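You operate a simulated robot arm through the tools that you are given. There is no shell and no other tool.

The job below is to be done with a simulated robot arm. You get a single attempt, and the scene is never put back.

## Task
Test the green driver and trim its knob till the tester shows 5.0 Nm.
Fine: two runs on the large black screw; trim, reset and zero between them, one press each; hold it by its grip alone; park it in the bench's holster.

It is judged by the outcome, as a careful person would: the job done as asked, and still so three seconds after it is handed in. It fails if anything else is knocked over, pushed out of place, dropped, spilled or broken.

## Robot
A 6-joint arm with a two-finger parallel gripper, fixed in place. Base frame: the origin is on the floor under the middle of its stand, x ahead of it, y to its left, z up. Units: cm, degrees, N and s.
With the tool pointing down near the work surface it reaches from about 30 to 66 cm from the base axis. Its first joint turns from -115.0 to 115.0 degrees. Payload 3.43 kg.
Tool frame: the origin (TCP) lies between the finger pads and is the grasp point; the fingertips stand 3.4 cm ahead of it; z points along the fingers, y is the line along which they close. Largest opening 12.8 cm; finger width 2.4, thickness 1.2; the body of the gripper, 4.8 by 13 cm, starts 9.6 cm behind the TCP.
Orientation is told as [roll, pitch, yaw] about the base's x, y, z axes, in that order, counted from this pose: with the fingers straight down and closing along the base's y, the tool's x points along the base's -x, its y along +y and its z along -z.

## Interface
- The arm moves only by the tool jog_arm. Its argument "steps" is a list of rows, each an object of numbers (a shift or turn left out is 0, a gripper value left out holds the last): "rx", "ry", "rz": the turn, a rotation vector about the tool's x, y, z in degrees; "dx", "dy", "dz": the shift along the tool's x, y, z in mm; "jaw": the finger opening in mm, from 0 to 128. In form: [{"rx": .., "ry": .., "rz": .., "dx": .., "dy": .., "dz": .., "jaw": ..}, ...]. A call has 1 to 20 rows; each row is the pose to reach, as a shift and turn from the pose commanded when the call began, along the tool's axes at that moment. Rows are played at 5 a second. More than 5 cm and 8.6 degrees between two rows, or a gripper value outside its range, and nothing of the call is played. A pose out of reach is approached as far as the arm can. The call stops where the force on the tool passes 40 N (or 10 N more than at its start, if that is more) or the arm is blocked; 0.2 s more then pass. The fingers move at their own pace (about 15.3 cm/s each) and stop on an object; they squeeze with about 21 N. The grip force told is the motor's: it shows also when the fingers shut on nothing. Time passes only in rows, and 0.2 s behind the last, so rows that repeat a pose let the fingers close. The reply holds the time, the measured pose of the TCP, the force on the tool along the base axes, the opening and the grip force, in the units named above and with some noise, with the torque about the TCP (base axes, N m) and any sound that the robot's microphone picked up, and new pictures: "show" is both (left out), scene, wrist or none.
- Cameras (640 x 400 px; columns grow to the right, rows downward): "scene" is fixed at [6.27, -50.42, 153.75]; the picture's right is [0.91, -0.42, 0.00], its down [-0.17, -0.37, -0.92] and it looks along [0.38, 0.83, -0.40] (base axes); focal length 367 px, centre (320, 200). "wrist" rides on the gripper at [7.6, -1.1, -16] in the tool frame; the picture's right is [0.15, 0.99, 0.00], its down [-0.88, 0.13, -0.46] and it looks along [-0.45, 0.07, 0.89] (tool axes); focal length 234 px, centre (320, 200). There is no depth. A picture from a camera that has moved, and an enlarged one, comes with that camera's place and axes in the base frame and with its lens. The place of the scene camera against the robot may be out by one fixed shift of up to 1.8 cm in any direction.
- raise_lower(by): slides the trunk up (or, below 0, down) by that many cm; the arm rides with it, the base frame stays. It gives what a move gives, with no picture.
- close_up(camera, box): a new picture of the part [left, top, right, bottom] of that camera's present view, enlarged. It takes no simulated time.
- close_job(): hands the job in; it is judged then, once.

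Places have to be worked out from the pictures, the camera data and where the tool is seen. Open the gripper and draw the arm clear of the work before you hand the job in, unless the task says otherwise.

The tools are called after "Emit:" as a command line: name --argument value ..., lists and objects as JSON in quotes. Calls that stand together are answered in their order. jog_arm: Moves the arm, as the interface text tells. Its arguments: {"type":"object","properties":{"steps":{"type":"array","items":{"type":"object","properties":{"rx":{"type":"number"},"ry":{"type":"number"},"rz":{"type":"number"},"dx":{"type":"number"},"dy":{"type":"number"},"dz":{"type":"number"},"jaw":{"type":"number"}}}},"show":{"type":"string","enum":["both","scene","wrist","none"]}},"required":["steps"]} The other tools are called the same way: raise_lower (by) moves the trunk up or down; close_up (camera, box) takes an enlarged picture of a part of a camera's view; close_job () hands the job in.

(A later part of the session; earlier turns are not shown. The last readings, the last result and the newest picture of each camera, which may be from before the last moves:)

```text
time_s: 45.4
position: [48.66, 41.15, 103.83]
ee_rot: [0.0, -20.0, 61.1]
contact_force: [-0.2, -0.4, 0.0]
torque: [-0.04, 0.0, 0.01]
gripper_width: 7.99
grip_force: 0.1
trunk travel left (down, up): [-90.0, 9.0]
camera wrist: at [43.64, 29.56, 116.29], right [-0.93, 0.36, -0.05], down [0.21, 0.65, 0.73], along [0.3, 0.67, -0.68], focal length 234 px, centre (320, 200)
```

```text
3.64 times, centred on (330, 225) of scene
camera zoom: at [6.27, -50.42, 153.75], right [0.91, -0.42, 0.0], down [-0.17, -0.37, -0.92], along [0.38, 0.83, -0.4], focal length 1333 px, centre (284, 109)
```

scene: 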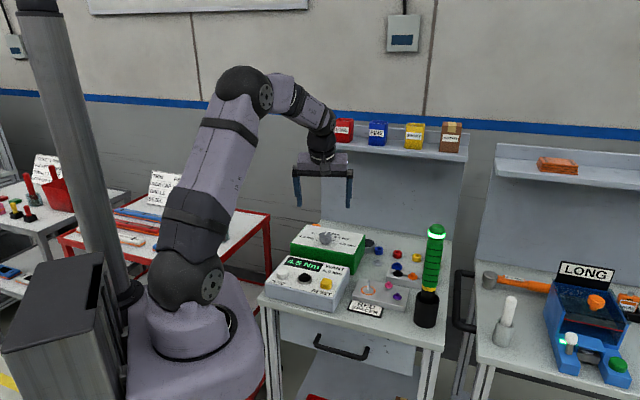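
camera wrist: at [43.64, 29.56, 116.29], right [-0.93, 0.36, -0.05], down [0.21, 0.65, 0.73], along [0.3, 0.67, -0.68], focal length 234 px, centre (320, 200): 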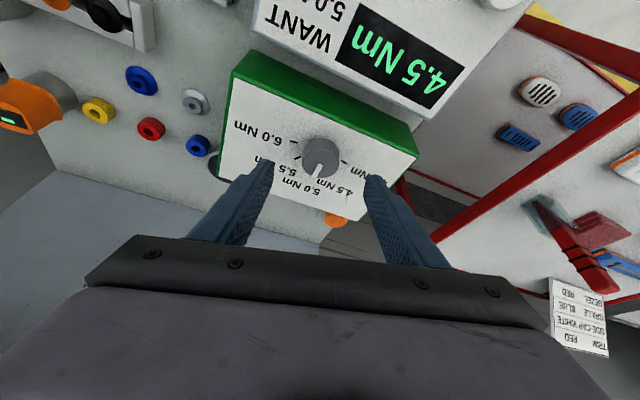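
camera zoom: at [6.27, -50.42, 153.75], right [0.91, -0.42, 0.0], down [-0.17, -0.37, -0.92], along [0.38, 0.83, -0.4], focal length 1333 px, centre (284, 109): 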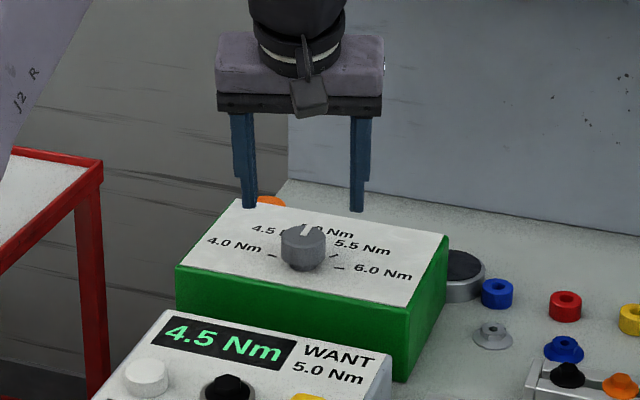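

The knob is 6 cm ahead along the fingers and ~2 mm to +y. I'll move in so the fingertips flank the cap just above the panel.

Emit:
jog_arm --steps '[{"dx": -0.5, "dy": 0.6, "dz": 20, "jaw": 80}, {"dx": -1, "dy": 1.2, "dz": 40, "jaw": 80}, {"dx": -1.7, "dy": 1.8, "dz": 55, "jaw": 80}, {"dx": -1.7, "dy": 1.8, "dz": 55, "jaw": 80}]' --show "none"

Emit:
close_up --camera "wrist" --box '[250, 100, 390, 250]'

Emit:
close_up --camera "scene" --box '[285, 200, 365, 270]'

```text
time_s: 46.4
position: [49.48, 42.91, 98.65]
ee_rot: [0.0, -20.0, 61.0]
contact_force: [0.5, -0.6, -0.7]
torque: [0.01, -0.01, 0.01]
gripper_width: 7.99
grip_force: 0.2
trunk travel left (down, up): [-90.0, 9.0]
```

```text
2.67 times, centred on (320, 175) of wrist
camera zoom: at [44.5, 31.52, 111.1], right [-0.93, 0.36, -0.05], down [0.21, 0.65, 0.73], along [0.29, 0.67, -0.68], focal length 624 px, centre (320, 267)
```

zoom: 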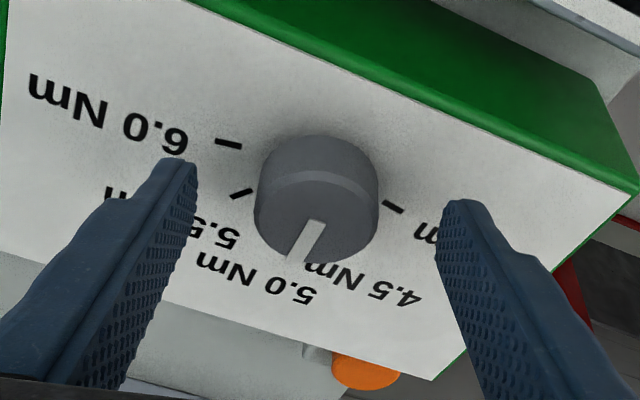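

```text
5.71 times, centred on (325, 235) of scene
camera zoom: at [6.27, -50.42, 153.75], right [0.91, -0.42, 0.0], down [-0.17, -0.37, -0.92], along [0.38, 0.83, -0.4], focal length 2095 px, centre (291, 0)
```

zoom: 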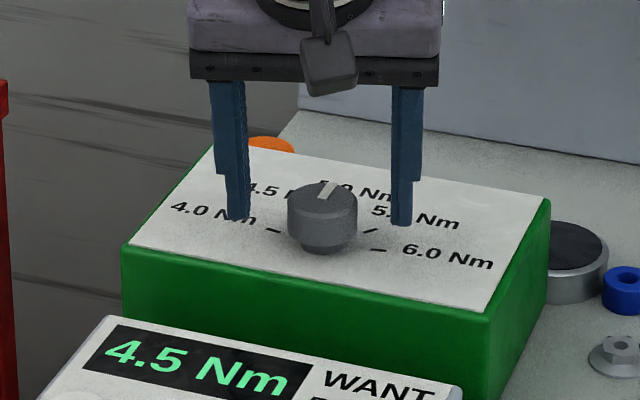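

The fingers flank the knob with it centred within 1 mm. I'll lower 4 mm more and close onto the cap.

Emit:
jog_arm --steps '[{"dx": 0.7, "dy": -0.4, "dz": 1.9, "jaw": 80}, {"dx": 1.4, "dy": -0.8, "dz": 3.8, "jaw": 80}, {"dx": 1.4, "dy": -0.8, "dz": 3.8, "jaw": 55}, {"dx": 1.4, "dy": -0.8, "dz": 3.8, "jaw": 55}]' --show "none"

Emit:
close_up --camera "wrist" --box '[260, 130, 380, 240]'

Emit:
close_up --camera "scene" --box '[300, 220, 350, 260]'

```text
time_s: 47.4
position: [49.48, 42.9, 98.37]
ee_rot: [-0.1, -20.0, 61.0]
contact_force: [0.2, 0.4, -0.1]
torque: [0.01, -0.02, 0.02]
gripper_width: 5.49
grip_force: 0.0
trunk travel left (down, up): [-90.0, 9.0]
```

```text
3.64 times, centred on (320, 185) of wrist
camera zoom: at [44.47, 31.45, 110.86], right [-0.93, 0.36, -0.05], down [0.21, 0.65, 0.73], along [0.29, 0.67, -0.68], focal length 852 px, centre (320, 254)
```

zoom: 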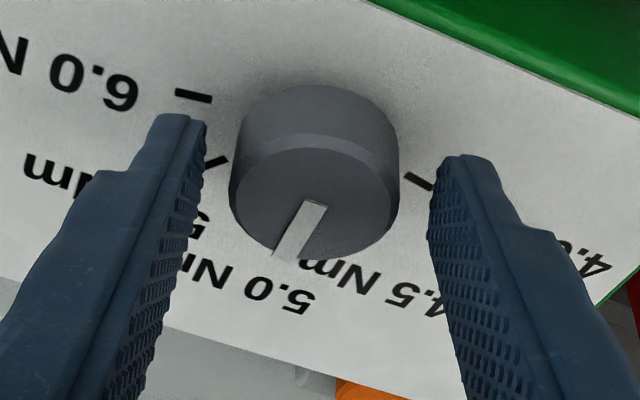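

```text
10.00 times, centred on (325, 240) of scene
camera zoom: at [6.27, -50.42, 153.75], right [0.91, -0.42, 0.0], down [-0.17, -0.37, -0.92], along [0.38, 0.83, -0.4], focal length 3666 px, centre (270, -200)
```

zoom: 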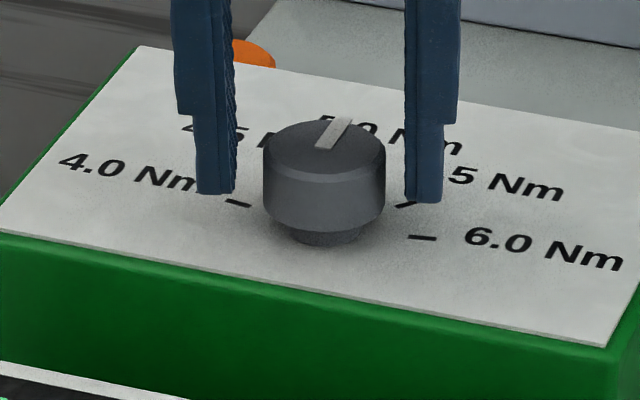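

The fingertips reach the bottom of the cap without touching the panel. I'll close on the knob.

Emit:
jog_arm --steps '[{"jaw": 45}, {"jaw": 0}, {"jaw": 0}, {"jaw": 0}]' --show "none"

Emit:
close_up --camera "wrist" --box '[260, 130, 380, 240]'

Emit:
close_up --camera "scene" --box '[300, 220, 350, 260]'

```text
time_s: 48.4
position: [49.45, 42.94, 98.52]
ee_rot: [0.0, -20.0, 61.0]
contact_force: [5.2, -2.1, -0.1]
torque: [-0.14, -0.28, -0.08]
gripper_width: 3.86
grip_force: 44.4
trunk travel left (down, up): [-90.0, 9.0]
```

```text
3.64 times, centred on (320, 185) of wrist
camera zoom: at [44.56, 31.39, 110.86], right [-0.93, 0.36, -0.05], down [0.21, 0.65, 0.73], along [0.3, 0.67, -0.68], focal length 852 px, centre (320, 254)
```

zoom: 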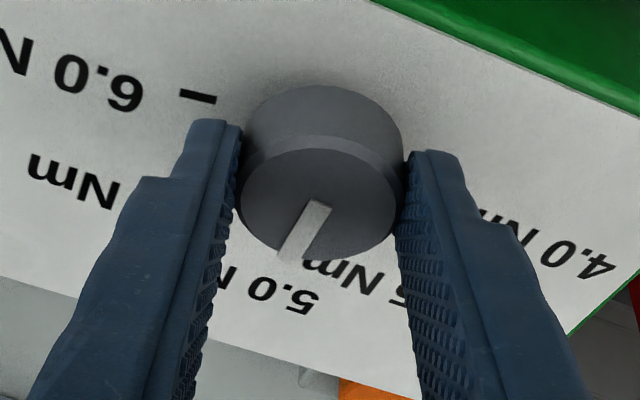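

```text
10.00 times, centred on (325, 240) of scene
camera zoom: at [6.27, -50.42, 153.75], right [0.91, -0.42, 0.0], down [-0.17, -0.37, -0.92], along [0.38, 0.83, -0.4], focal length 3666 px, centre (270, -200)
```

zoom: 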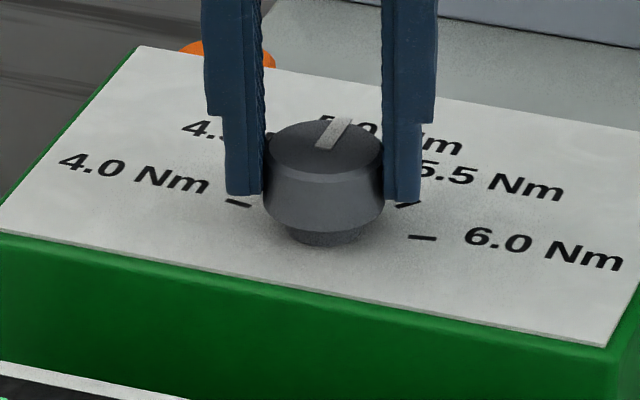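

Firmly on the knob with only ~5 N side load. I'll turn it clockwise about its own axis by 35° first, then check the pointer.

Emit:
jog_arm --steps '[{"rx": 2.39, "rz": 6.58, "dx": -0.06, "dy": 0.8, "dz": 0.02}, {"rx": 4.79, "rz": 13.16, "dx": -0.25, "dy": 1.8, "dz": 0.09}, {"rx": 7.18, "rz": 19.73, "dx": -0.56, "dy": 2.8, "dz": 0.2}, {"rx": 9.58, "rz": 26.31, "dx": -0.99, "dy": 3.8, "dz": 0.36}, {"rx": 11.97, "rz": 32.89, "dx": -1.53, "dy": 4.7, "dz": 0.56}, {"rx": 11.97, "rz": 32.89, "dx": -1.53, "dy": 4.7, "dz": 0.56}]' --show "none"

Emit:
close_up --camera "wrist" --box '[260, 130, 380, 240]'

Emit:
close_up --camera "scene" --box '[300, 220, 350, 260]'

```text
time_s: 49.8
position: [49.16, 43.35, 98.44]
ee_rot: [0.1, -19.8, 25.9]
contact_force: [2.6, -0.6, -5.9]
torque: [0.23, -0.19, -0.03]
gripper_width: 3.86
grip_force: 44.7
trunk travel left (down, up): [-90.0, 9.0]
```

```text
3.64 times, centred on (320, 185) of wrist
camera zoom: at [38.46, 36.89, 110.89], right [-0.56, 0.83, -0.05], down [0.55, 0.41, 0.73], along [0.62, 0.38, -0.68], focal length 852 px, centre (320, 254)
```

zoom: 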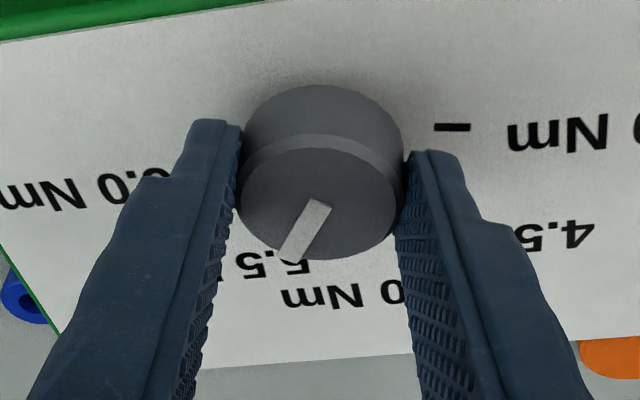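

```text
10.00 times, centred on (325, 240) of scene
camera zoom: at [6.27, -50.42, 153.75], right [0.91, -0.42, 0.0], down [-0.17, -0.37, -0.92], along [0.38, 0.83, -0.4], focal length 3666 px, centre (270, -200)
```

zoom: 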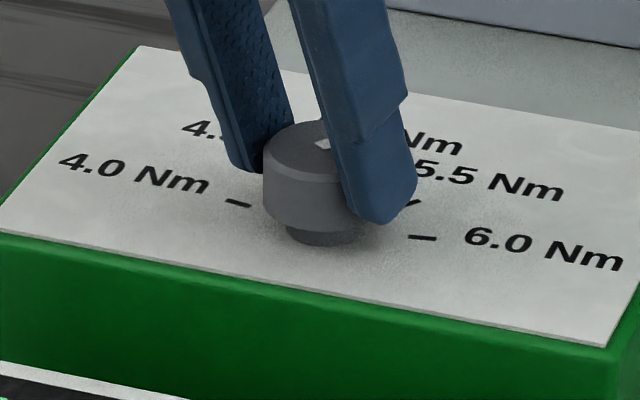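

The knob is turning with the gripper (35° so far, ~1° lag). I'll add 7° to reach about the 5.5 mark, then release and check from a clear viewpoint.

Emit:
jog_arm --steps '[{"rx": 1.2, "rz": 3.29, "dx": -0.02, "dy": 0.5}, {"rx": 2.39, "rz": 6.58, "dx": -0.06, "dy": 1.1, "dz": 0.02}, {"rx": 2.39, "rz": 6.58, "dx": -0.06, "dy": 1.1, "dz": 0.02}]' --show "none"

Emit:
close_up --camera "wrist" --box '[260, 130, 380, 240]'

```text
time_s: 50.6
position: [49.15, 43.43, 98.49]
ee_rot: [-0.1, -19.9, 18.9]
contact_force: [2.3, 0.0, -1.2]
torque: [-0.27, 0.67, -0.03]
gripper_width: 3.83
grip_force: 44.7
trunk travel left (down, up): [-90.0, 9.0]
```

```text
3.64 times, centred on (320, 185) of wrist
camera zoom: at [37.7, 38.34, 110.87], right [-0.45, 0.89, -0.05], down [0.59, 0.34, 0.73], along [0.67, 0.3, -0.68], focal length 852 px, centre (320, 254)
```

zoom: 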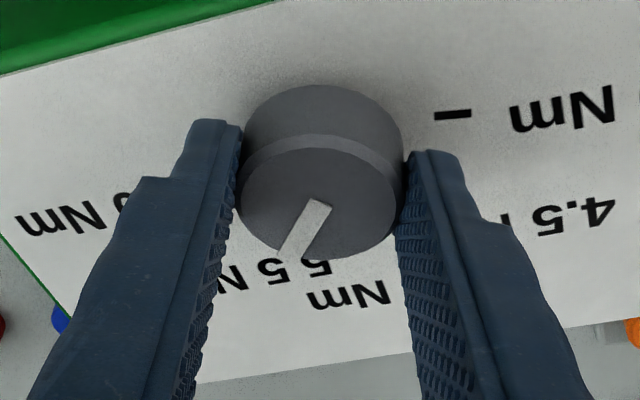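

Total tool turn is 42°. I'll open the fingers gently and back straight off along the tool axis to read the dial.

Emit:
jog_arm --steps '[{"jaw": 50}, {"jaw": 65}, {"jaw": 80}, {"dz": -20, "jaw": 80}, {"dz": -50, "jaw": 80}, {"dz": -85, "jaw": 80}, {"dz": -120, "jaw": 80}]' --show "wrist"

Emit:
close_up --camera "wrist" --box '[280, 100, 360, 170]'

Emit:
close_up --camera "scene" --box '[300, 220, 350, 260]'

```text
time_s: 52.2
position: [45.07, 42.09, 109.95]
ee_rot: [0.0, -20.0, 19.0]
contact_force: [-0.1, -0.3, -0.6]
torque: [0.01, -0.04, -0.03]
gripper_width: 8.01
grip_force: 0.0
trunk travel left (down, up): [-90.0, 9.0]
camera wrist: at [33.6, 36.99, 122.36], right [-0.45, 0.89, -0.05], down [0.59, 0.34, 0.73], along [0.67, 0.3, -0.68], focal length 234 px, centre (320, 200)
```

wrist: 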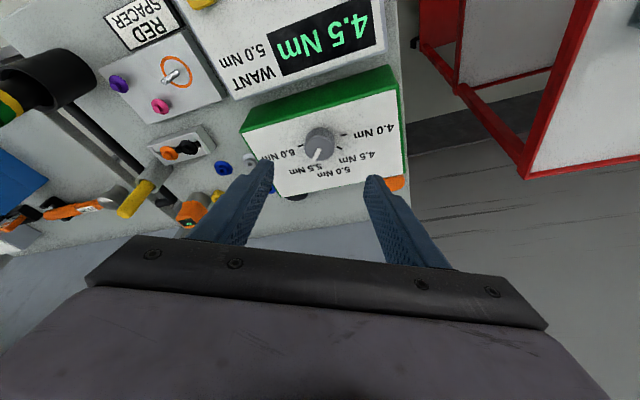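

```text
5.71 times, centred on (320, 135) of wrist
camera zoom: at [33.6, 36.99, 122.36], right [-0.45, 0.89, -0.05], down [0.59, 0.34, 0.73], along [0.67, 0.3, -0.68], focal length 1338 px, centre (320, 571)
```

zoom: 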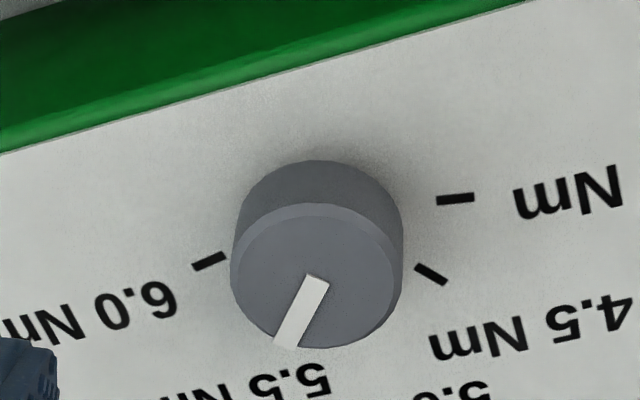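

```text
10.00 times, centred on (325, 240) of scene
camera zoom: at [6.27, -50.42, 153.75], right [0.91, -0.42, 0.0], down [-0.17, -0.37, -0.92], along [0.38, 0.83, -0.4], focal length 3666 px, centre (270, -200)
```

zoom: 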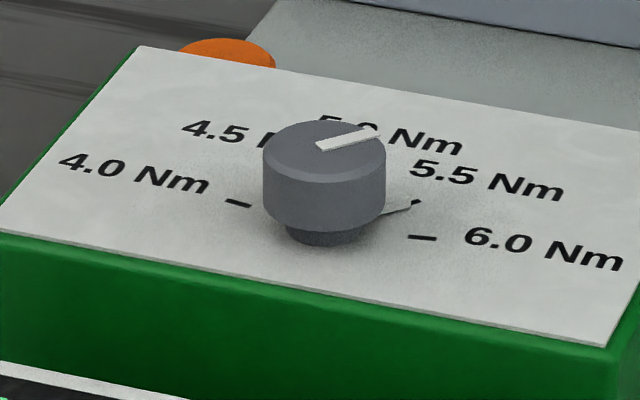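

The knob now points near 5.5; my measurement gives ~39° of 40°. I'll zoom further for a more exact pointer reading.

Emit:
close_up --camera "wrist" --box '[300, 125, 340, 165]'

Emit:
close_up --camera "wrist" --box '[285, 115, 355, 165]'

Emit:
close_up --camera "scene" --box '[320, 225, 350, 250]'

```text
10.00 times, centred on (320, 145) of wrist
camera zoom: at [33.6, 36.99, 122.36], right [-0.45, 0.89, -0.05], down [0.59, 0.34, 0.73], along [0.67, 0.3, -0.68], focal length 2342 px, centre (320, 750)
```

zoom: 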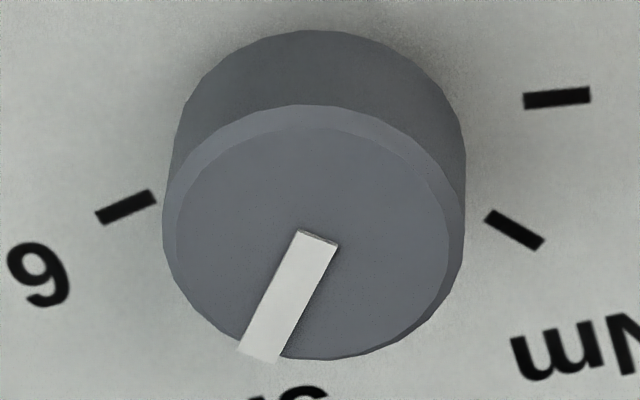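

```text
8.00 times, centred on (320, 140) of wrist
camera zoom: at [33.6, 36.99, 122.36], right [-0.45, 0.89, -0.05], down [0.59, 0.34, 0.73], along [0.67, 0.3, -0.68], focal length 1873 px, centre (320, 680)
```

zoom: 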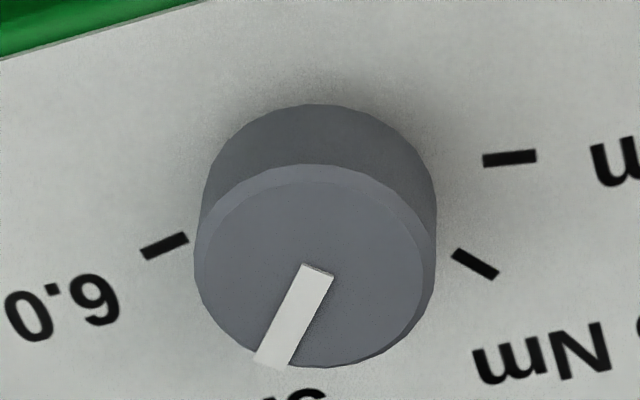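

```text
16.00 times, centred on (335, 238) of scene
camera zoom: at [6.27, -50.42, 153.75], right [0.91, -0.42, 0.0], down [-0.17, -0.37, -0.92], along [0.38, 0.83, -0.4], focal length 5865 px, centre (80, -400)
```

zoom: 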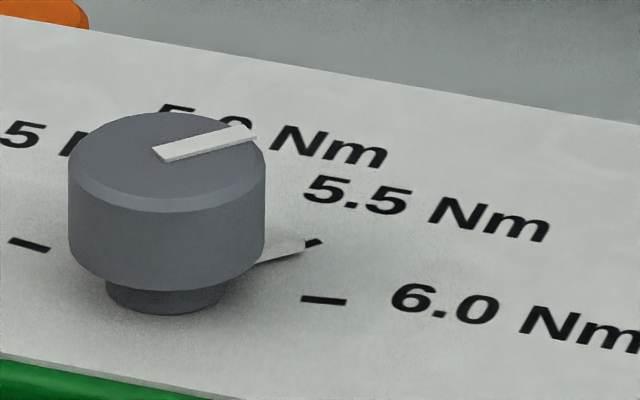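

The higher zoom gives 41.1° from 5.0, and the lower pointer lines up with the 5.5 tick, so the knob is set at about 5.51. Next are RESET and ZERO. I'll rise, straighten the tool and go over the tester.

Emit:
jog_arm --steps '[{"ry": 6.7, "dx": -6.8, "dz": -18.8}, {"ry": 13.4, "dx": -13.7, "dz": -37.6}, {"ry": 20, "dx": -20.5, "dz": -56.4}, {"ry": 20, "dx": -20.5, "dz": -56.4}]' --show "none"

Emit:
jog_arm --steps '[{"rz": -6.5, "dx": 31.7, "dy": -22.4, "dz": 10}, {"rz": -13, "dx": 63.4, "dy": -44.8, "dz": 20}, {"rz": -19.5, "dx": 95.1, "dy": -67.2, "dz": 30}, {"rz": -26, "dx": 126.8, "dy": -89.6, "dz": 40}, {"rz": -26, "dx": 126.8, "dy": -89.6, "dz": 40}]'

Emit:
close_up --camera "wrist" --box '[230, 40, 430, 190]'

```text
time_s: 53.2
position: [45.26, 42.12, 115.63]
ee_rot: [0.1, -1.0, 18.9]
contact_force: [-0.5, 0.0, 0.1]
torque: [-0.03, -0.03, 0.01]
gripper_width: 7.99
grip_force: 0.2
trunk travel left (down, up): [-90.0, 9.0]
```

```text
time_s: 54.4
position: [35.81, 29.57, 111.78]
ee_rot: [0.0, -0.1, 45.2]
contact_force: [0.2, -0.2, 0.6]
torque: [0.0, -0.01, -0.04]
gripper_width: 8.03
grip_force: 0.1
trunk travel left (down, up): [-90.0, 9.0]
camera wrist: at [31.4, 23.45, 127.67], right [-0.8, 0.6, 0.0], down [0.53, 0.72, 0.46], along [0.27, 0.37, -0.89], focal length 234 px, centre (320, 200)
```

scene: 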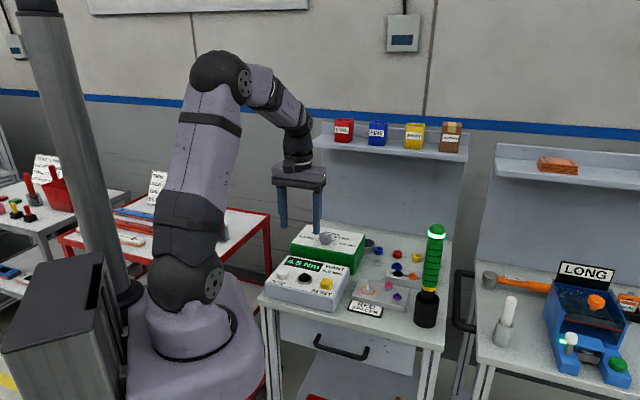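
wrist: 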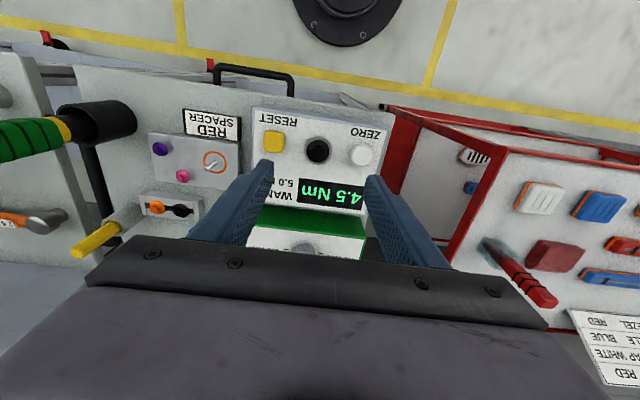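

```text
2.67 times, centred on (330, 115) of wrist
camera zoom: at [31.4, 23.45, 127.67], right [-0.8, 0.6, 0.0], down [0.53, 0.72, 0.46], along [0.27, 0.37, -0.89], focal length 624 px, centre (293, 427)
```

zoom: 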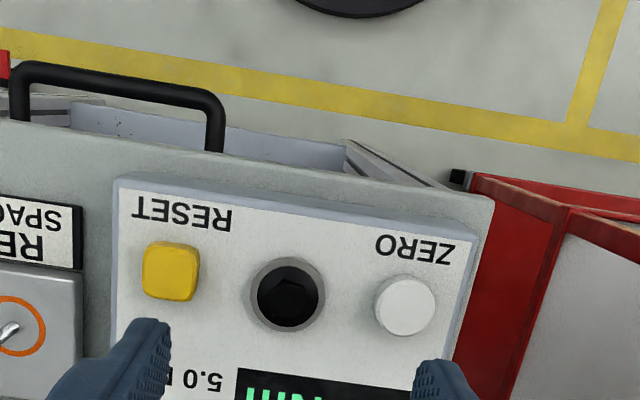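

RESET is near (41.65, 26.2), ZERO near (32.05, 35.3), with tops at z≈93.3. I'll close the fingers and hover over RESET.

Emit:
jog_arm --steps '[{"dx": -8, "dy": -32, "dz": 20, "jaw": 0}, {"dx": -16.5, "dy": -64.7, "dz": 40, "jaw": 0}, {"dx": -16.5, "dy": -64.7, "dz": 75, "jaw": 0}, {"dx": -16.5, "dy": -64.7, "dz": 108, "jaw": 0}, {"dx": -16.5, "dy": -64.7, "dz": 108, "jaw": 0}]' --show "wrist"

Emit:
close_up --camera "scene" --box '[290, 225, 360, 300]'

Emit:
close_up --camera "wrist" --box '[260, 60, 400, 200]'

```text
time_s: 55.6
position: [42.02, 26.2, 101.19]
ee_rot: [0.0, -0.1, 45.0]
contact_force: [-0.2, -0.3, 0.3]
torque: [-0.02, 0.01, -0.03]
gripper_width: 0.01
grip_force: 21.3
trunk travel left (down, up): [-90.0, 9.0]
camera wrist: at [37.53, 20.02, 117.06], right [-0.8, 0.6, 0.0], down [0.53, 0.71, 0.46], along [0.27, 0.37, -0.89], focal length 234 px, centre (320, 200)
```

wrist: 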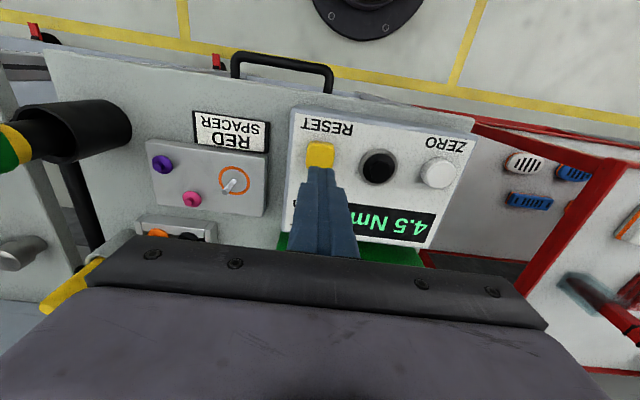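

```text
5.33 times, centred on (325, 262) of scene
camera zoom: at [6.27, -50.42, 153.75], right [0.91, -0.42, 0.0], down [-0.17, -0.37, -0.92], along [0.38, 0.83, -0.4], focal length 1955 px, centre (293, -133)
```

zoom: 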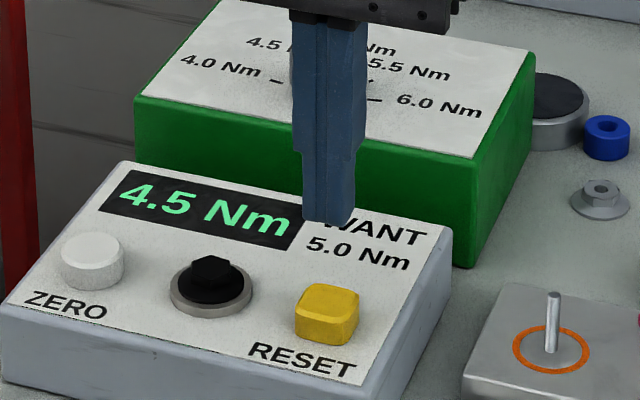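

```text
2.86 times, centred on (330, 130) of wrist
camera zoom: at [37.53, 20.02, 117.06], right [-0.8, 0.6, 0.0], down [0.53, 0.71, 0.46], along [0.27, 0.37, -0.89], focal length 669 px, centre (291, 400)
```

zoom: 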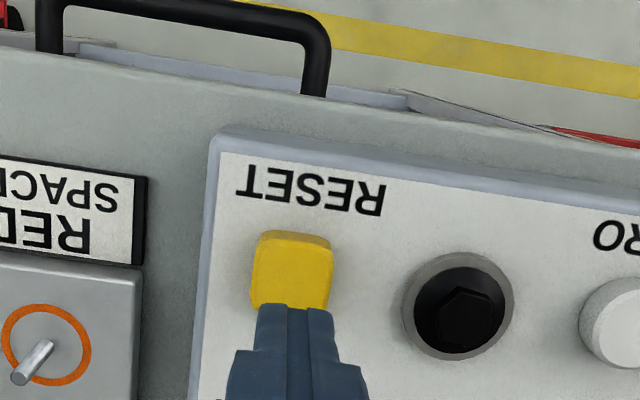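

The fingertips are nearly over RESET (about 3 mm too far out). I'll correct and lower to roughly 0.5 cm above it.

Emit:
jog_arm --steps '[{"dx": 2.5, "dy": -0.8, "dz": 10, "jaw": 0}, {"dx": 2.5, "dy": -0.8, "dz": 22, "jaw": 0}, {"dx": 2.5, "dy": -0.8, "dz": 34, "jaw": 0}, {"dx": 2.5, "dy": -0.8, "dz": 38, "jaw": 0}, {"dx": 2.5, "dy": -0.8, "dz": 38, "jaw": 0}]' --show "none"

Emit:
close_up --camera "scene" --box '[300, 250, 350, 300]'

Emit:
close_up --camera "wrist" --box '[270, 80, 390, 200]'

```text
time_s: 56.8
position: [41.79, 25.79, 97.24]
ee_rot: [0.0, 0.1, 45.0]
contact_force: [0.9, -0.8, -1.1]
torque: [0.01, 0.0, -0.01]
gripper_width: 0.0
grip_force: 21.7
trunk travel left (down, up): [-90.0, 9.0]
```

```text
8.00 times, centred on (325, 275) of scene
camera zoom: at [6.27, -50.42, 153.75], right [0.91, -0.42, 0.0], down [-0.17, -0.37, -0.92], along [0.38, 0.83, -0.4], focal length 2933 px, centre (280, -400)
```

zoom: 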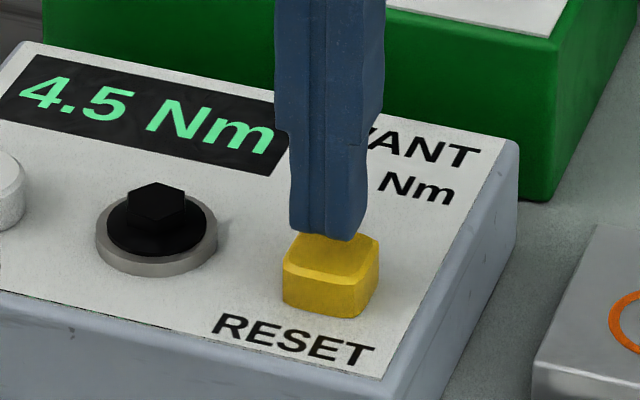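

```text
3.33 times, centred on (330, 140) of wrist
camera zoom: at [37.27, 19.77, 113.21], right [-0.8, 0.6, 0.0], down [0.53, 0.71, 0.46], along [0.27, 0.37, -0.89], focal length 781 px, centre (287, 400)
```

zoom: 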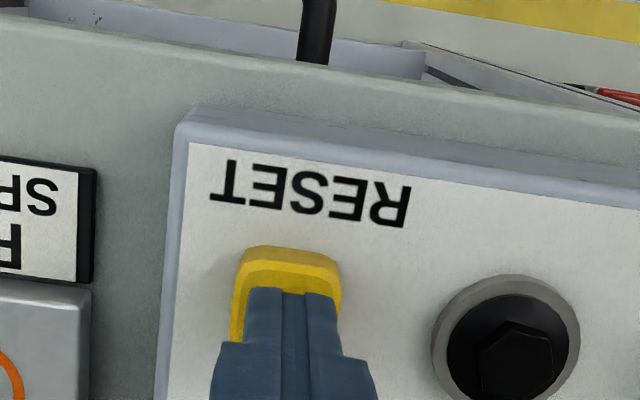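

About 0.5 cm above the button and centred within ~2 mm. I'll press down in small rows and watch force and display.

Emit:
jog_arm --steps '[{"dx": 1.5, "dy": -1, "dz": 2, "jaw": 0}, {"dx": 1.5, "dy": -1, "dz": 3.5, "jaw": 0}, {"dx": 1.5, "dy": -1, "dz": 5, "jaw": 0}, {"dx": 1.5, "dy": -1, "dz": 6, "jaw": 0}]' --show "none"

Emit:
close_up --camera "scene" --box '[275, 245, 355, 300]'

```text
time_s: 57.8
position: [41.55, 25.74, 96.53]
ee_rot: [0.0, 0.1, 45.0]
contact_force: [0.2, 0.7, -0.9]
torque: [-0.02, -0.01, 0.02]
gripper_width: 0.0
grip_force: 21.0
trunk travel left (down, up): [-90.0, 9.0]
```

```text
7.27 times, centred on (315, 272) of scene
camera zoom: at [6.27, -50.42, 153.75], right [0.91, -0.42, 0.0], down [-0.17, -0.37, -0.92], along [0.38, 0.83, -0.4], focal length 2666 px, centre (356, -327)
```

zoom: 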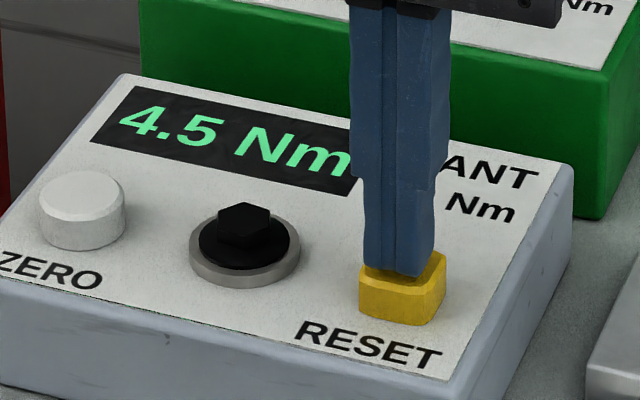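

No contact yet, just above the button. I'll go another 3 mm in 1 mm rows.

Emit:
jog_arm --steps '[{"dz": 1, "jaw": 0}, {"dz": 2, "jaw": 0}, {"dz": 3, "jaw": 0}]' --show "none"

Emit:
close_up --camera "scene" --box '[275, 245, 355, 300]'

```text
time_s: 58.6
position: [41.76, 25.65, 96.23]
ee_rot: [0.0, 0.0, 44.9]
contact_force: [-0.4, 0.4, -0.2]
torque: [0.03, -0.01, 0.01]
gripper_width: 0.0
grip_force: 21.2
trunk travel left (down, up): [-90.0, 9.0]
```

```text
7.27 times, centred on (315, 272) of scene
camera zoom: at [6.27, -50.42, 153.75], right [0.91, -0.42, 0.0], down [-0.17, -0.37, -0.92], along [0.38, 0.83, -0.4], focal length 2666 px, centre (356, -327)
```

zoom: 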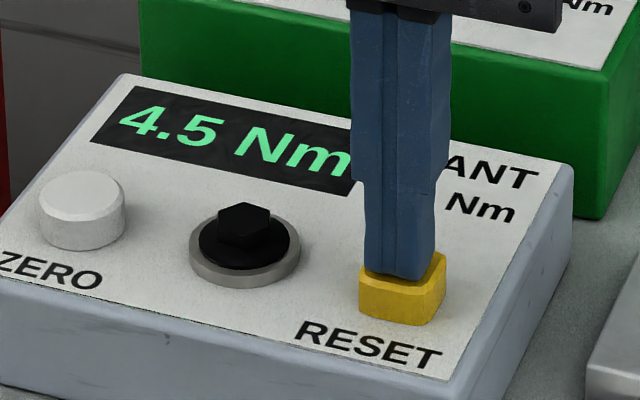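

Still no force. I'll continue 3 mm more in 1 mm rows.

Emit:
jog_arm --steps '[{"dz": 1, "jaw": 0}, {"dz": 2, "jaw": 0}, {"dz": 3, "jaw": 0}]' --show "none"

Emit:
close_up --camera "scene" --box '[275, 245, 355, 300]'

```text
time_s: 59.4
position: [41.59, 25.72, 96.07]
ee_rot: [-0.1, 0.0, 45.0]
contact_force: [0.9, -0.6, 1.8]
torque: [0.0, 0.03, -0.03]
gripper_width: 0.0
grip_force: 20.6
trunk travel left (down, up): [-90.0, 9.0]
```

```text
7.27 times, centred on (315, 272) of scene
camera zoom: at [6.27, -50.42, 153.75], right [0.91, -0.42, 0.0], down [-0.17, -0.37, -0.92], along [0.38, 0.83, -0.4], focal length 2666 px, centre (356, -327)
```

zoom: 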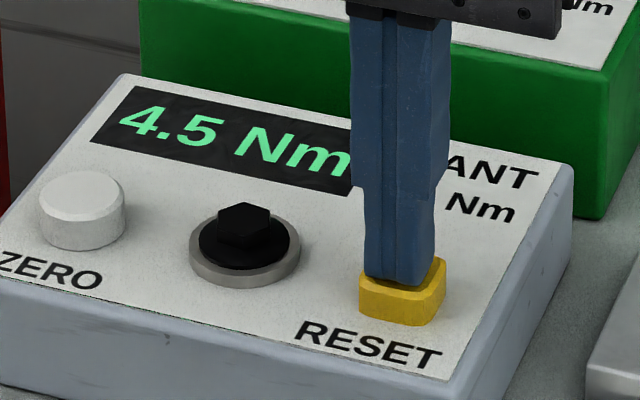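

Contact is starting (1.8 N) and the button is moving. I'll press a further 2 mm in half-millimetre rows.

Emit:
jog_arm --steps '[{"dz": 0.7, "jaw": 0}, {"dz": 1.4, "jaw": 0}, {"dz": 2, "jaw": 0}]' --show "none"

Emit:
close_up --camera "scene" --box '[275, 245, 355, 300]'

```text
time_s: 60.2
position: [41.71, 25.74, 95.76]
ee_rot: [0.0, 0.1, 44.9]
contact_force: [-0.5, 0.7, 1.9]
torque: [0.0, 0.02, 0.03]
gripper_width: 0.0
grip_force: 21.0
trunk travel left (down, up): [-90.0, 9.0]
heard: click
```

```text
7.27 times, centred on (315, 272) of scene
camera zoom: at [6.27, -50.42, 153.75], right [0.91, -0.42, 0.0], down [-0.17, -0.37, -0.92], along [0.38, 0.83, -0.4], focal length 2666 px, centre (356, -327)
```

zoom: 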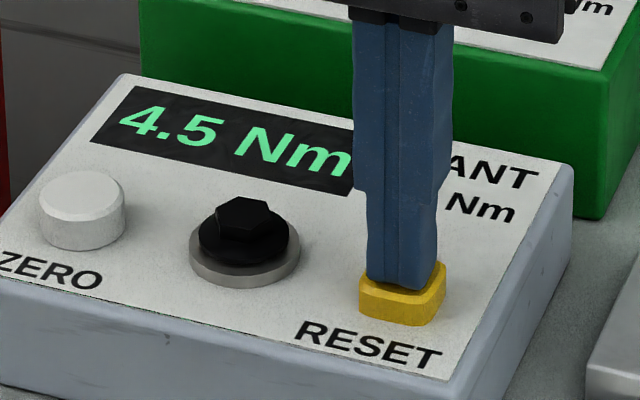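

A click was heard and the screw has popped up: RESET was pressed once. I'll lift straight off and go across above ZERO.

Emit:
jog_arm --steps '[{"dz": -20, "jaw": 0}, {"dz": -45, "jaw": 0}, {"dz": -60, "jaw": 0}, {"dx": 1, "dy": 44, "dz": -60, "jaw": 0}, {"dx": 2, "dy": 88, "dz": -60, "jaw": 0}, {"dx": 3.3, "dy": 132, "dz": -60, "jaw": 0}, {"dx": 3.3, "dy": 132, "dz": -60, "jaw": 0}]' --show "wrist"

Emit:
close_up --camera "scene" --box '[265, 225, 345, 300]'

Emit:
close_up --camera "wrist" --box '[240, 60, 380, 200]'

```text
time_s: 61.8
position: [32.33, 34.9, 101.95]
ee_rot: [0.0, 0.0, 45.0]
contact_force: [0.3, 0.6, 0.3]
torque: [0.01, 0.0, -0.01]
gripper_width: 0.0
grip_force: 20.9
trunk travel left (down, up): [-90.0, 9.0]
camera wrist: at [27.91, 28.83, 117.94], right [-0.8, 0.6, 0.0], down [0.53, 0.71, 0.46], along [0.27, 0.37, -0.89], focal length 234 px, centre (320, 200)
```

wrist: 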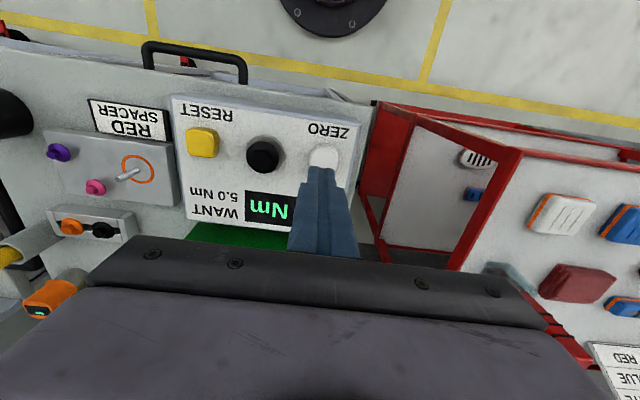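

```text
5.33 times, centred on (305, 262) of scene
camera zoom: at [6.27, -50.42, 153.75], right [0.91, -0.42, 0.0], down [-0.17, -0.37, -0.92], along [0.38, 0.83, -0.4], focal length 1955 px, centre (400, -133)
```

zoom: 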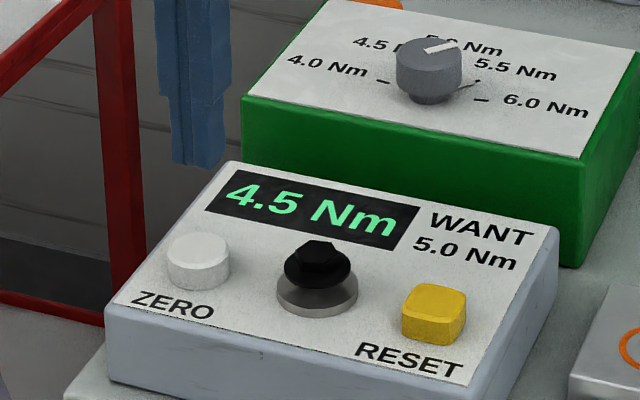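

```text
2.86 times, centred on (310, 130) of wrist
camera zoom: at [27.91, 28.83, 117.94], right [-0.8, 0.6, 0.0], down [0.53, 0.71, 0.46], along [0.27, 0.37, -0.89], focal length 669 px, centre (349, 400)
```

zoom: 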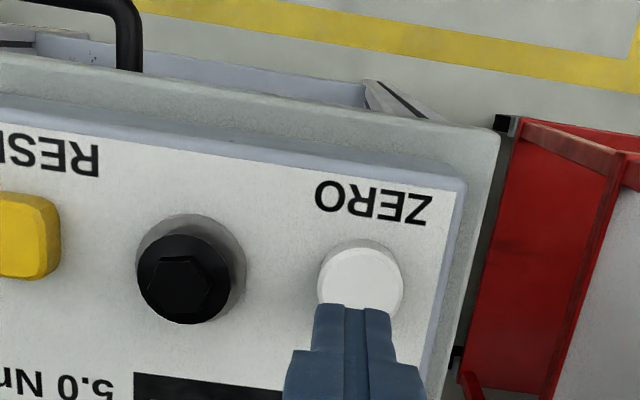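

ZERO is ~2.5 mm to +y of the fingertips. I'll correct and lower to just above it.

Emit:
jog_arm --steps '[{"dx": 0.5, "dy": 2.5, "dz": 14, "jaw": 0}, {"dx": 0.5, "dy": 2.5, "dz": 28, "jaw": 0}, {"dx": 0.5, "dy": 2.5, "dz": 40, "jaw": 0}, {"dx": 0.5, "dy": 2.5, "dz": 45, "jaw": 0}, {"dx": 0.5, "dy": 2.5, "dz": 45, "jaw": 0}]' --show "none"

Emit:
close_up --camera "scene" --box '[265, 235, 345, 295]'

Emit:
close_up --camera "wrist" --box '[260, 90, 380, 200]'

```text
time_s: 63.0
position: [32.04, 34.89, 97.37]
ee_rot: [0.0, 0.1, 45.1]
contact_force: [-0.4, 0.6, 0.2]
torque: [-0.02, -0.02, -0.01]
gripper_width: 0.02
grip_force: 20.6
trunk travel left (down, up): [-90.0, 9.0]
```

```text
6.67 times, centred on (305, 265) of scene
camera zoom: at [6.27, -50.42, 153.75], right [0.91, -0.42, 0.0], down [-0.17, -0.37, -0.92], along [0.38, 0.83, -0.4], focal length 2444 px, centre (420, -233)
```

zoom: 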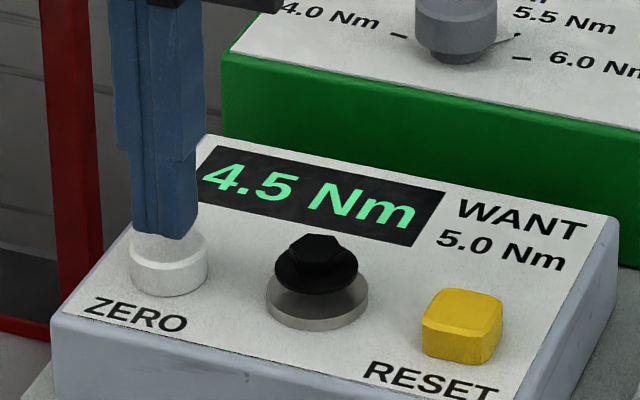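

```text
3.64 times, centred on (320, 145) of wrist
camera zoom: at [27.57, 28.88, 113.3], right [-0.8, 0.6, 0.0], down [0.53, 0.71, 0.46], along [0.27, 0.37, -0.89], focal length 852 px, centre (320, 400)
```

zoom: 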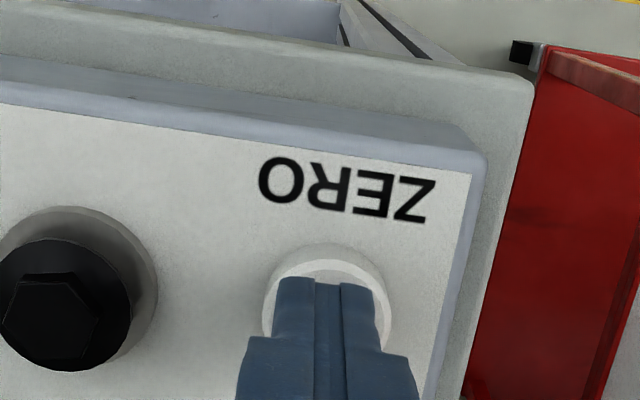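

Centred over ZERO. I'll lower 9 mm in small rows.

Emit:
jog_arm --steps '[{"dz": 3, "jaw": 0}, {"dz": 6, "jaw": 0}, {"dz": 8, "jaw": 0}, {"dz": 9, "jaw": 0}]' --show "none"

Emit:
close_up --camera "scene" --box '[265, 235, 345, 295]'

```text
time_s: 64.0
position: [32.03, 34.98, 96.35]
ee_rot: [-0.1, 0.0, 45.0]
contact_force: [-0.4, -0.2, -0.4]
torque: [0.03, 0.0, 0.0]
gripper_width: 0.0
grip_force: 20.9
trunk travel left (down, up): [-90.0, 9.0]
```

```text
6.67 times, centred on (305, 265) of scene
camera zoom: at [6.27, -50.42, 153.75], right [0.91, -0.42, 0.0], down [-0.17, -0.37, -0.92], along [0.38, 0.83, -0.4], focal length 2444 px, centre (420, -233)
```

zoom: 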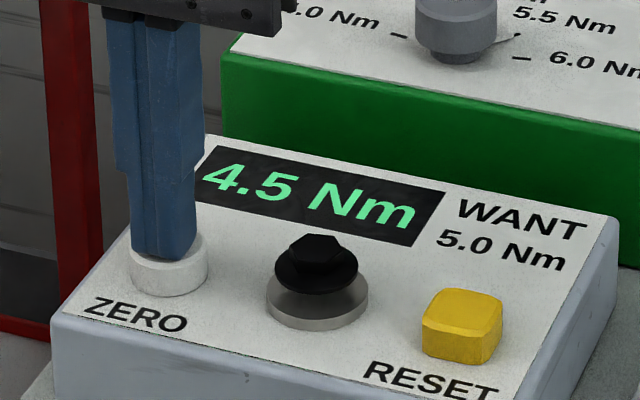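

Close but not yet touching. I'll continue 4 mm in about 1 mm rows.

Emit:
jog_arm --steps '[{"dz": 1, "jaw": 0}, {"dz": 2, "jaw": 0}, {"dz": 3, "jaw": 0}, {"dz": 4, "jaw": 0}]' --show "none"

Emit:
close_up --camera "scene" --box '[265, 235, 345, 295]'

```text
time_s: 65.0
position: [31.91, 34.79, 96.05]
ee_rot: [0.0, 0.0, 45.0]
contact_force: [0.0, -0.8, 1.3]
torque: [-0.01, 0.0, 0.02]
gripper_width: 0.0
grip_force: 21.0
trunk travel left (down, up): [-90.0, 9.0]
```

```text
6.67 times, centred on (305, 265) of scene
camera zoom: at [6.27, -50.42, 153.75], right [0.91, -0.42, 0.0], down [-0.17, -0.37, -0.92], along [0.38, 0.83, -0.4], focal length 2444 px, centre (420, -233)
```

zoom: 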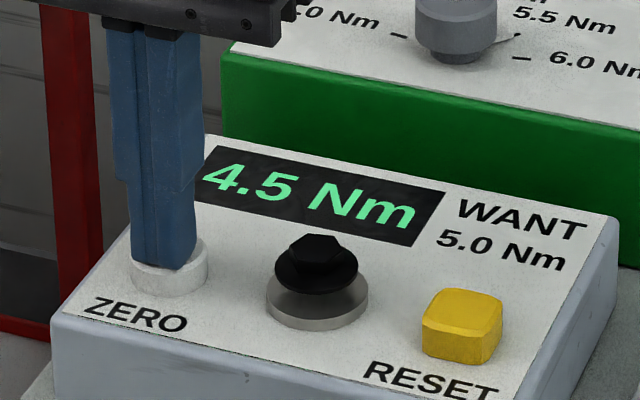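

ZERO is being touched (1.3 N). I'll press 2 mm more.

Emit:
jog_arm --steps '[{"dz": 0.7, "jaw": 0}, {"dz": 1.4, "jaw": 0}, {"dz": 2, "jaw": 0}]' --show "none"

Emit:
close_up --camera "scene" --box '[265, 235, 345, 295]'

```text
time_s: 65.8
position: [31.93, 35.0, 95.82]
ee_rot: [0.0, -0.1, 45.0]
contact_force: [-0.6, -0.7, 1.8]
torque: [-0.02, 0.02, 0.01]
gripper_width: 0.0
grip_force: 21.0
trunk travel left (down, up): [-90.0, 9.0]
heard: click
```

```text
6.67 times, centred on (305, 265) of scene
camera zoom: at [6.27, -50.42, 153.75], right [0.91, -0.42, 0.0], down [-0.17, -0.37, -0.92], along [0.38, 0.83, -0.4], focal length 2444 px, centre (420, -233)
```

zoom: 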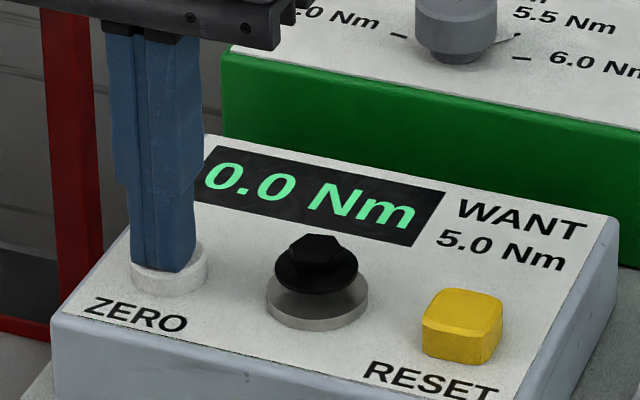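

The click came and the display shows 0.0 Nm, so ZERO was pressed once. I'll lift straight up well clear.

Emit:
jog_arm --steps '[{"dz": -20, "jaw": 0}, {"dz": -60, "jaw": 0}, {"dz": -105, "jaw": 0}, {"dz": -150, "jaw": 0}, {"dz": -195, "jaw": 60}, {"dz": -240, "jaw": 128}, {"dz": -285, "jaw": 128}]' --show "scene"

Emit:
close_up --camera "scene" --box '[265, 215, 365, 295]'

```text
time_s: 67.4
position: [32.14, 34.5, 124.54]
ee_rot: [-0.1, 0.0, 45.0]
contact_force: [-0.2, 0.2, 0.0]
torque: [-0.04, -0.05, 0.01]
gripper_width: 12.8
grip_force: 0.0
trunk travel left (down, up): [-90.0, 9.0]
```

scene: 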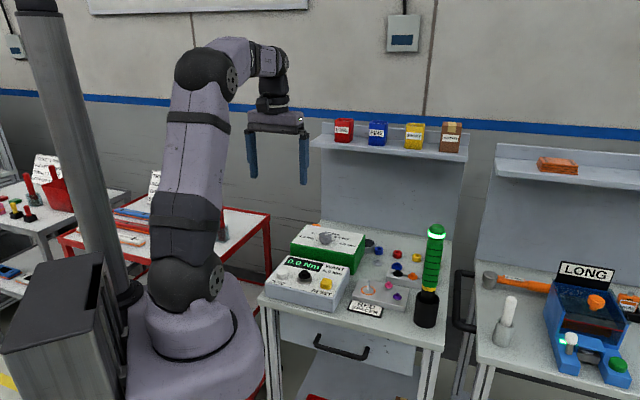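

```text
5.00 times, centred on (315, 255) of scene
camera zoom: at [6.27, -50.42, 153.75], right [0.91, -0.42, 0.0], down [-0.17, -0.37, -0.92], along [0.38, 0.83, -0.4], focal length 1833 px, centre (345, -75)
```

zoom: 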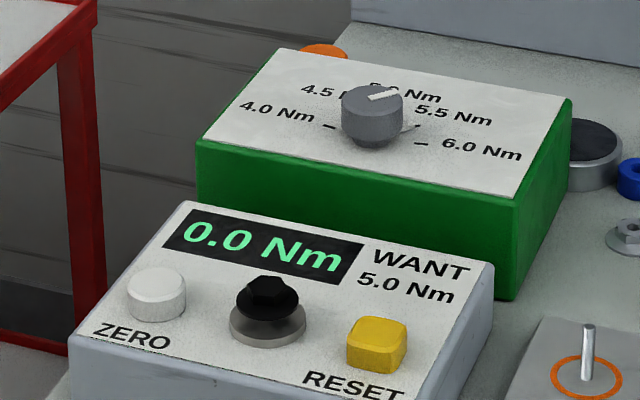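

Tester reads 0.0, the screw is up and the knob is at 5.5. Next I'll go back to the driver for the second run, first moving in front of it at height.

Emit:
jog_arm --steps '[{"rz": 4.6, "dx": 8.6, "dy": -40.2}, {"rz": 9.3, "dx": 17.2, "dy": -80.4}, {"rz": 13.9, "dx": 25.7, "dy": -120.6}, {"rz": 18.5, "dx": 34.3, "dy": -160.9}, {"rz": 23.1, "dx": 42.9, "dy": -201.1}, {"rz": 27.8, "dx": 51.5, "dy": -241.3}, {"rz": 32.4, "dx": 60, "dy": -281.5}, {"rz": 37, "dx": 68.6, "dy": -321.7}]' --show "none"

Emit:
jog_arm --steps '[{"ry": -8}, {"ry": -16}, {"ry": -24}, {"ry": -32}, {"ry": -40}, {"ry": -40}]' --show "wrist"

Emit:
close_up --camera "wrist" --box '[270, 0, 390, 180]'

```text
time_s: 69.2
position: [49.75, 7.17, 124.43]
ee_rot: [0.0, 0.1, 7.9]
contact_force: [0.6, -1.1, -0.6]
torque: [0.0, 0.03, 0.0]
gripper_width: 12.8
grip_force: 0.2
trunk travel left (down, up): [-90.0, 9.0]
```

```text
time_s: 70.6
position: [49.76, 7.26, 124.24]
ee_rot: [-0.1, -39.9, 8.0]
contact_force: [0.0, 0.5, 0.6]
torque: [-0.04, 0.01, -0.01]
gripper_width: 12.81
grip_force: 0.0
trunk travel left (down, up): [-90.0, 9.0]
camera wrist: at [34.1, 4.01, 131.58], right [-0.25, 0.96, -0.09], down [0.36, 0.18, 0.92], along [0.9, 0.19, -0.39], focal length 234 px, centre (320, 200)
```

wrist: 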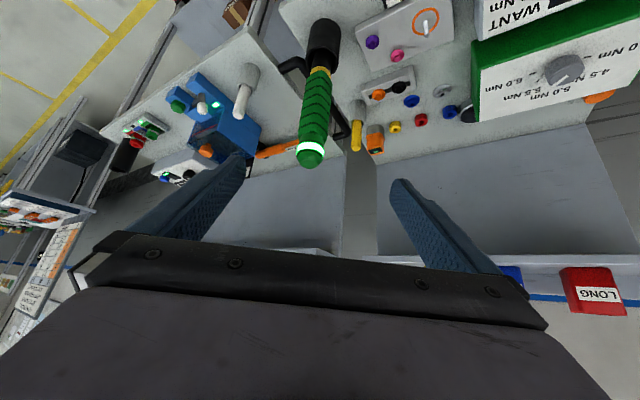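

```text
2.22 times, centred on (330, 90) of wrist
camera zoom: at [34.1, 4.01, 131.58], right [-0.25, 0.96, -0.09], down [0.36, 0.18, 0.92], along [0.9, 0.19, -0.39], focal length 520 px, centre (298, 444)
```

zoom: 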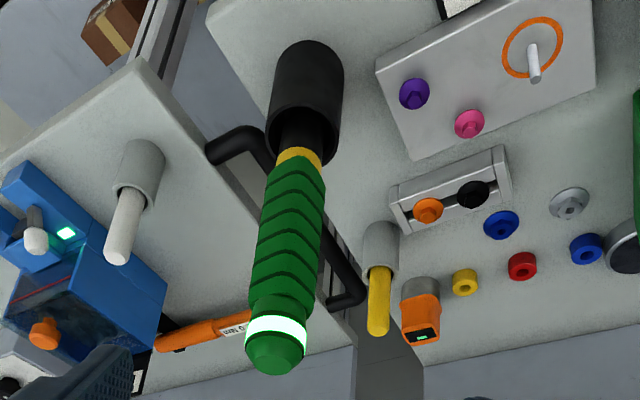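

The driver stands in its holster as I left it. I'll move to the pre-grasp position 10 cm back.

Emit:
jog_arm --steps '[{"dx": 11, "dy": -3, "dz": 33, "jaw": 128}, {"dx": 23, "dy": -6, "dz": 66, "jaw": 128}, {"dx": 34, "dy": -9, "dz": 99, "jaw": 128}, {"dx": 45.2, "dy": -12.3, "dz": 131.8, "jaw": 128}, {"dx": 45.2, "dy": -12.3, "dz": 131.8, "jaw": 128}]' --show "wrist"

```text
time_s: 71.8
position: [54.88, 6.93, 111.43]
ee_rot: [0.0, -40.1, 8.0]
contact_force: [0.2, -0.9, 0.0]
torque: [-0.05, 0.01, 0.04]
gripper_width: 12.79
grip_force: 0.1
trunk travel left (down, up): [-90.0, 9.0]
camera wrist: at [39.26, 3.72, 118.74], right [-0.25, 0.96, -0.09], down [0.36, 0.18, 0.92], along [0.9, 0.19, -0.39], focal length 234 px, centre (320, 200)
```

wrist: 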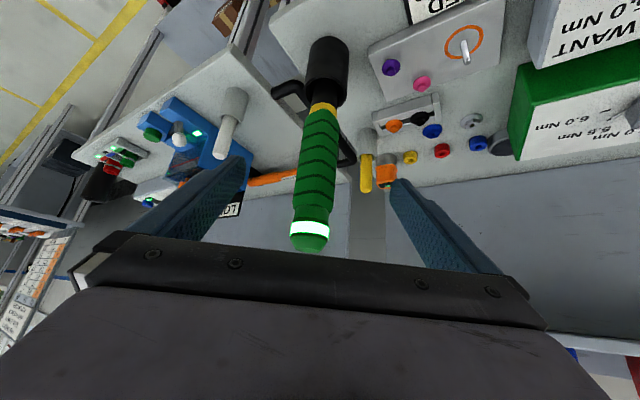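

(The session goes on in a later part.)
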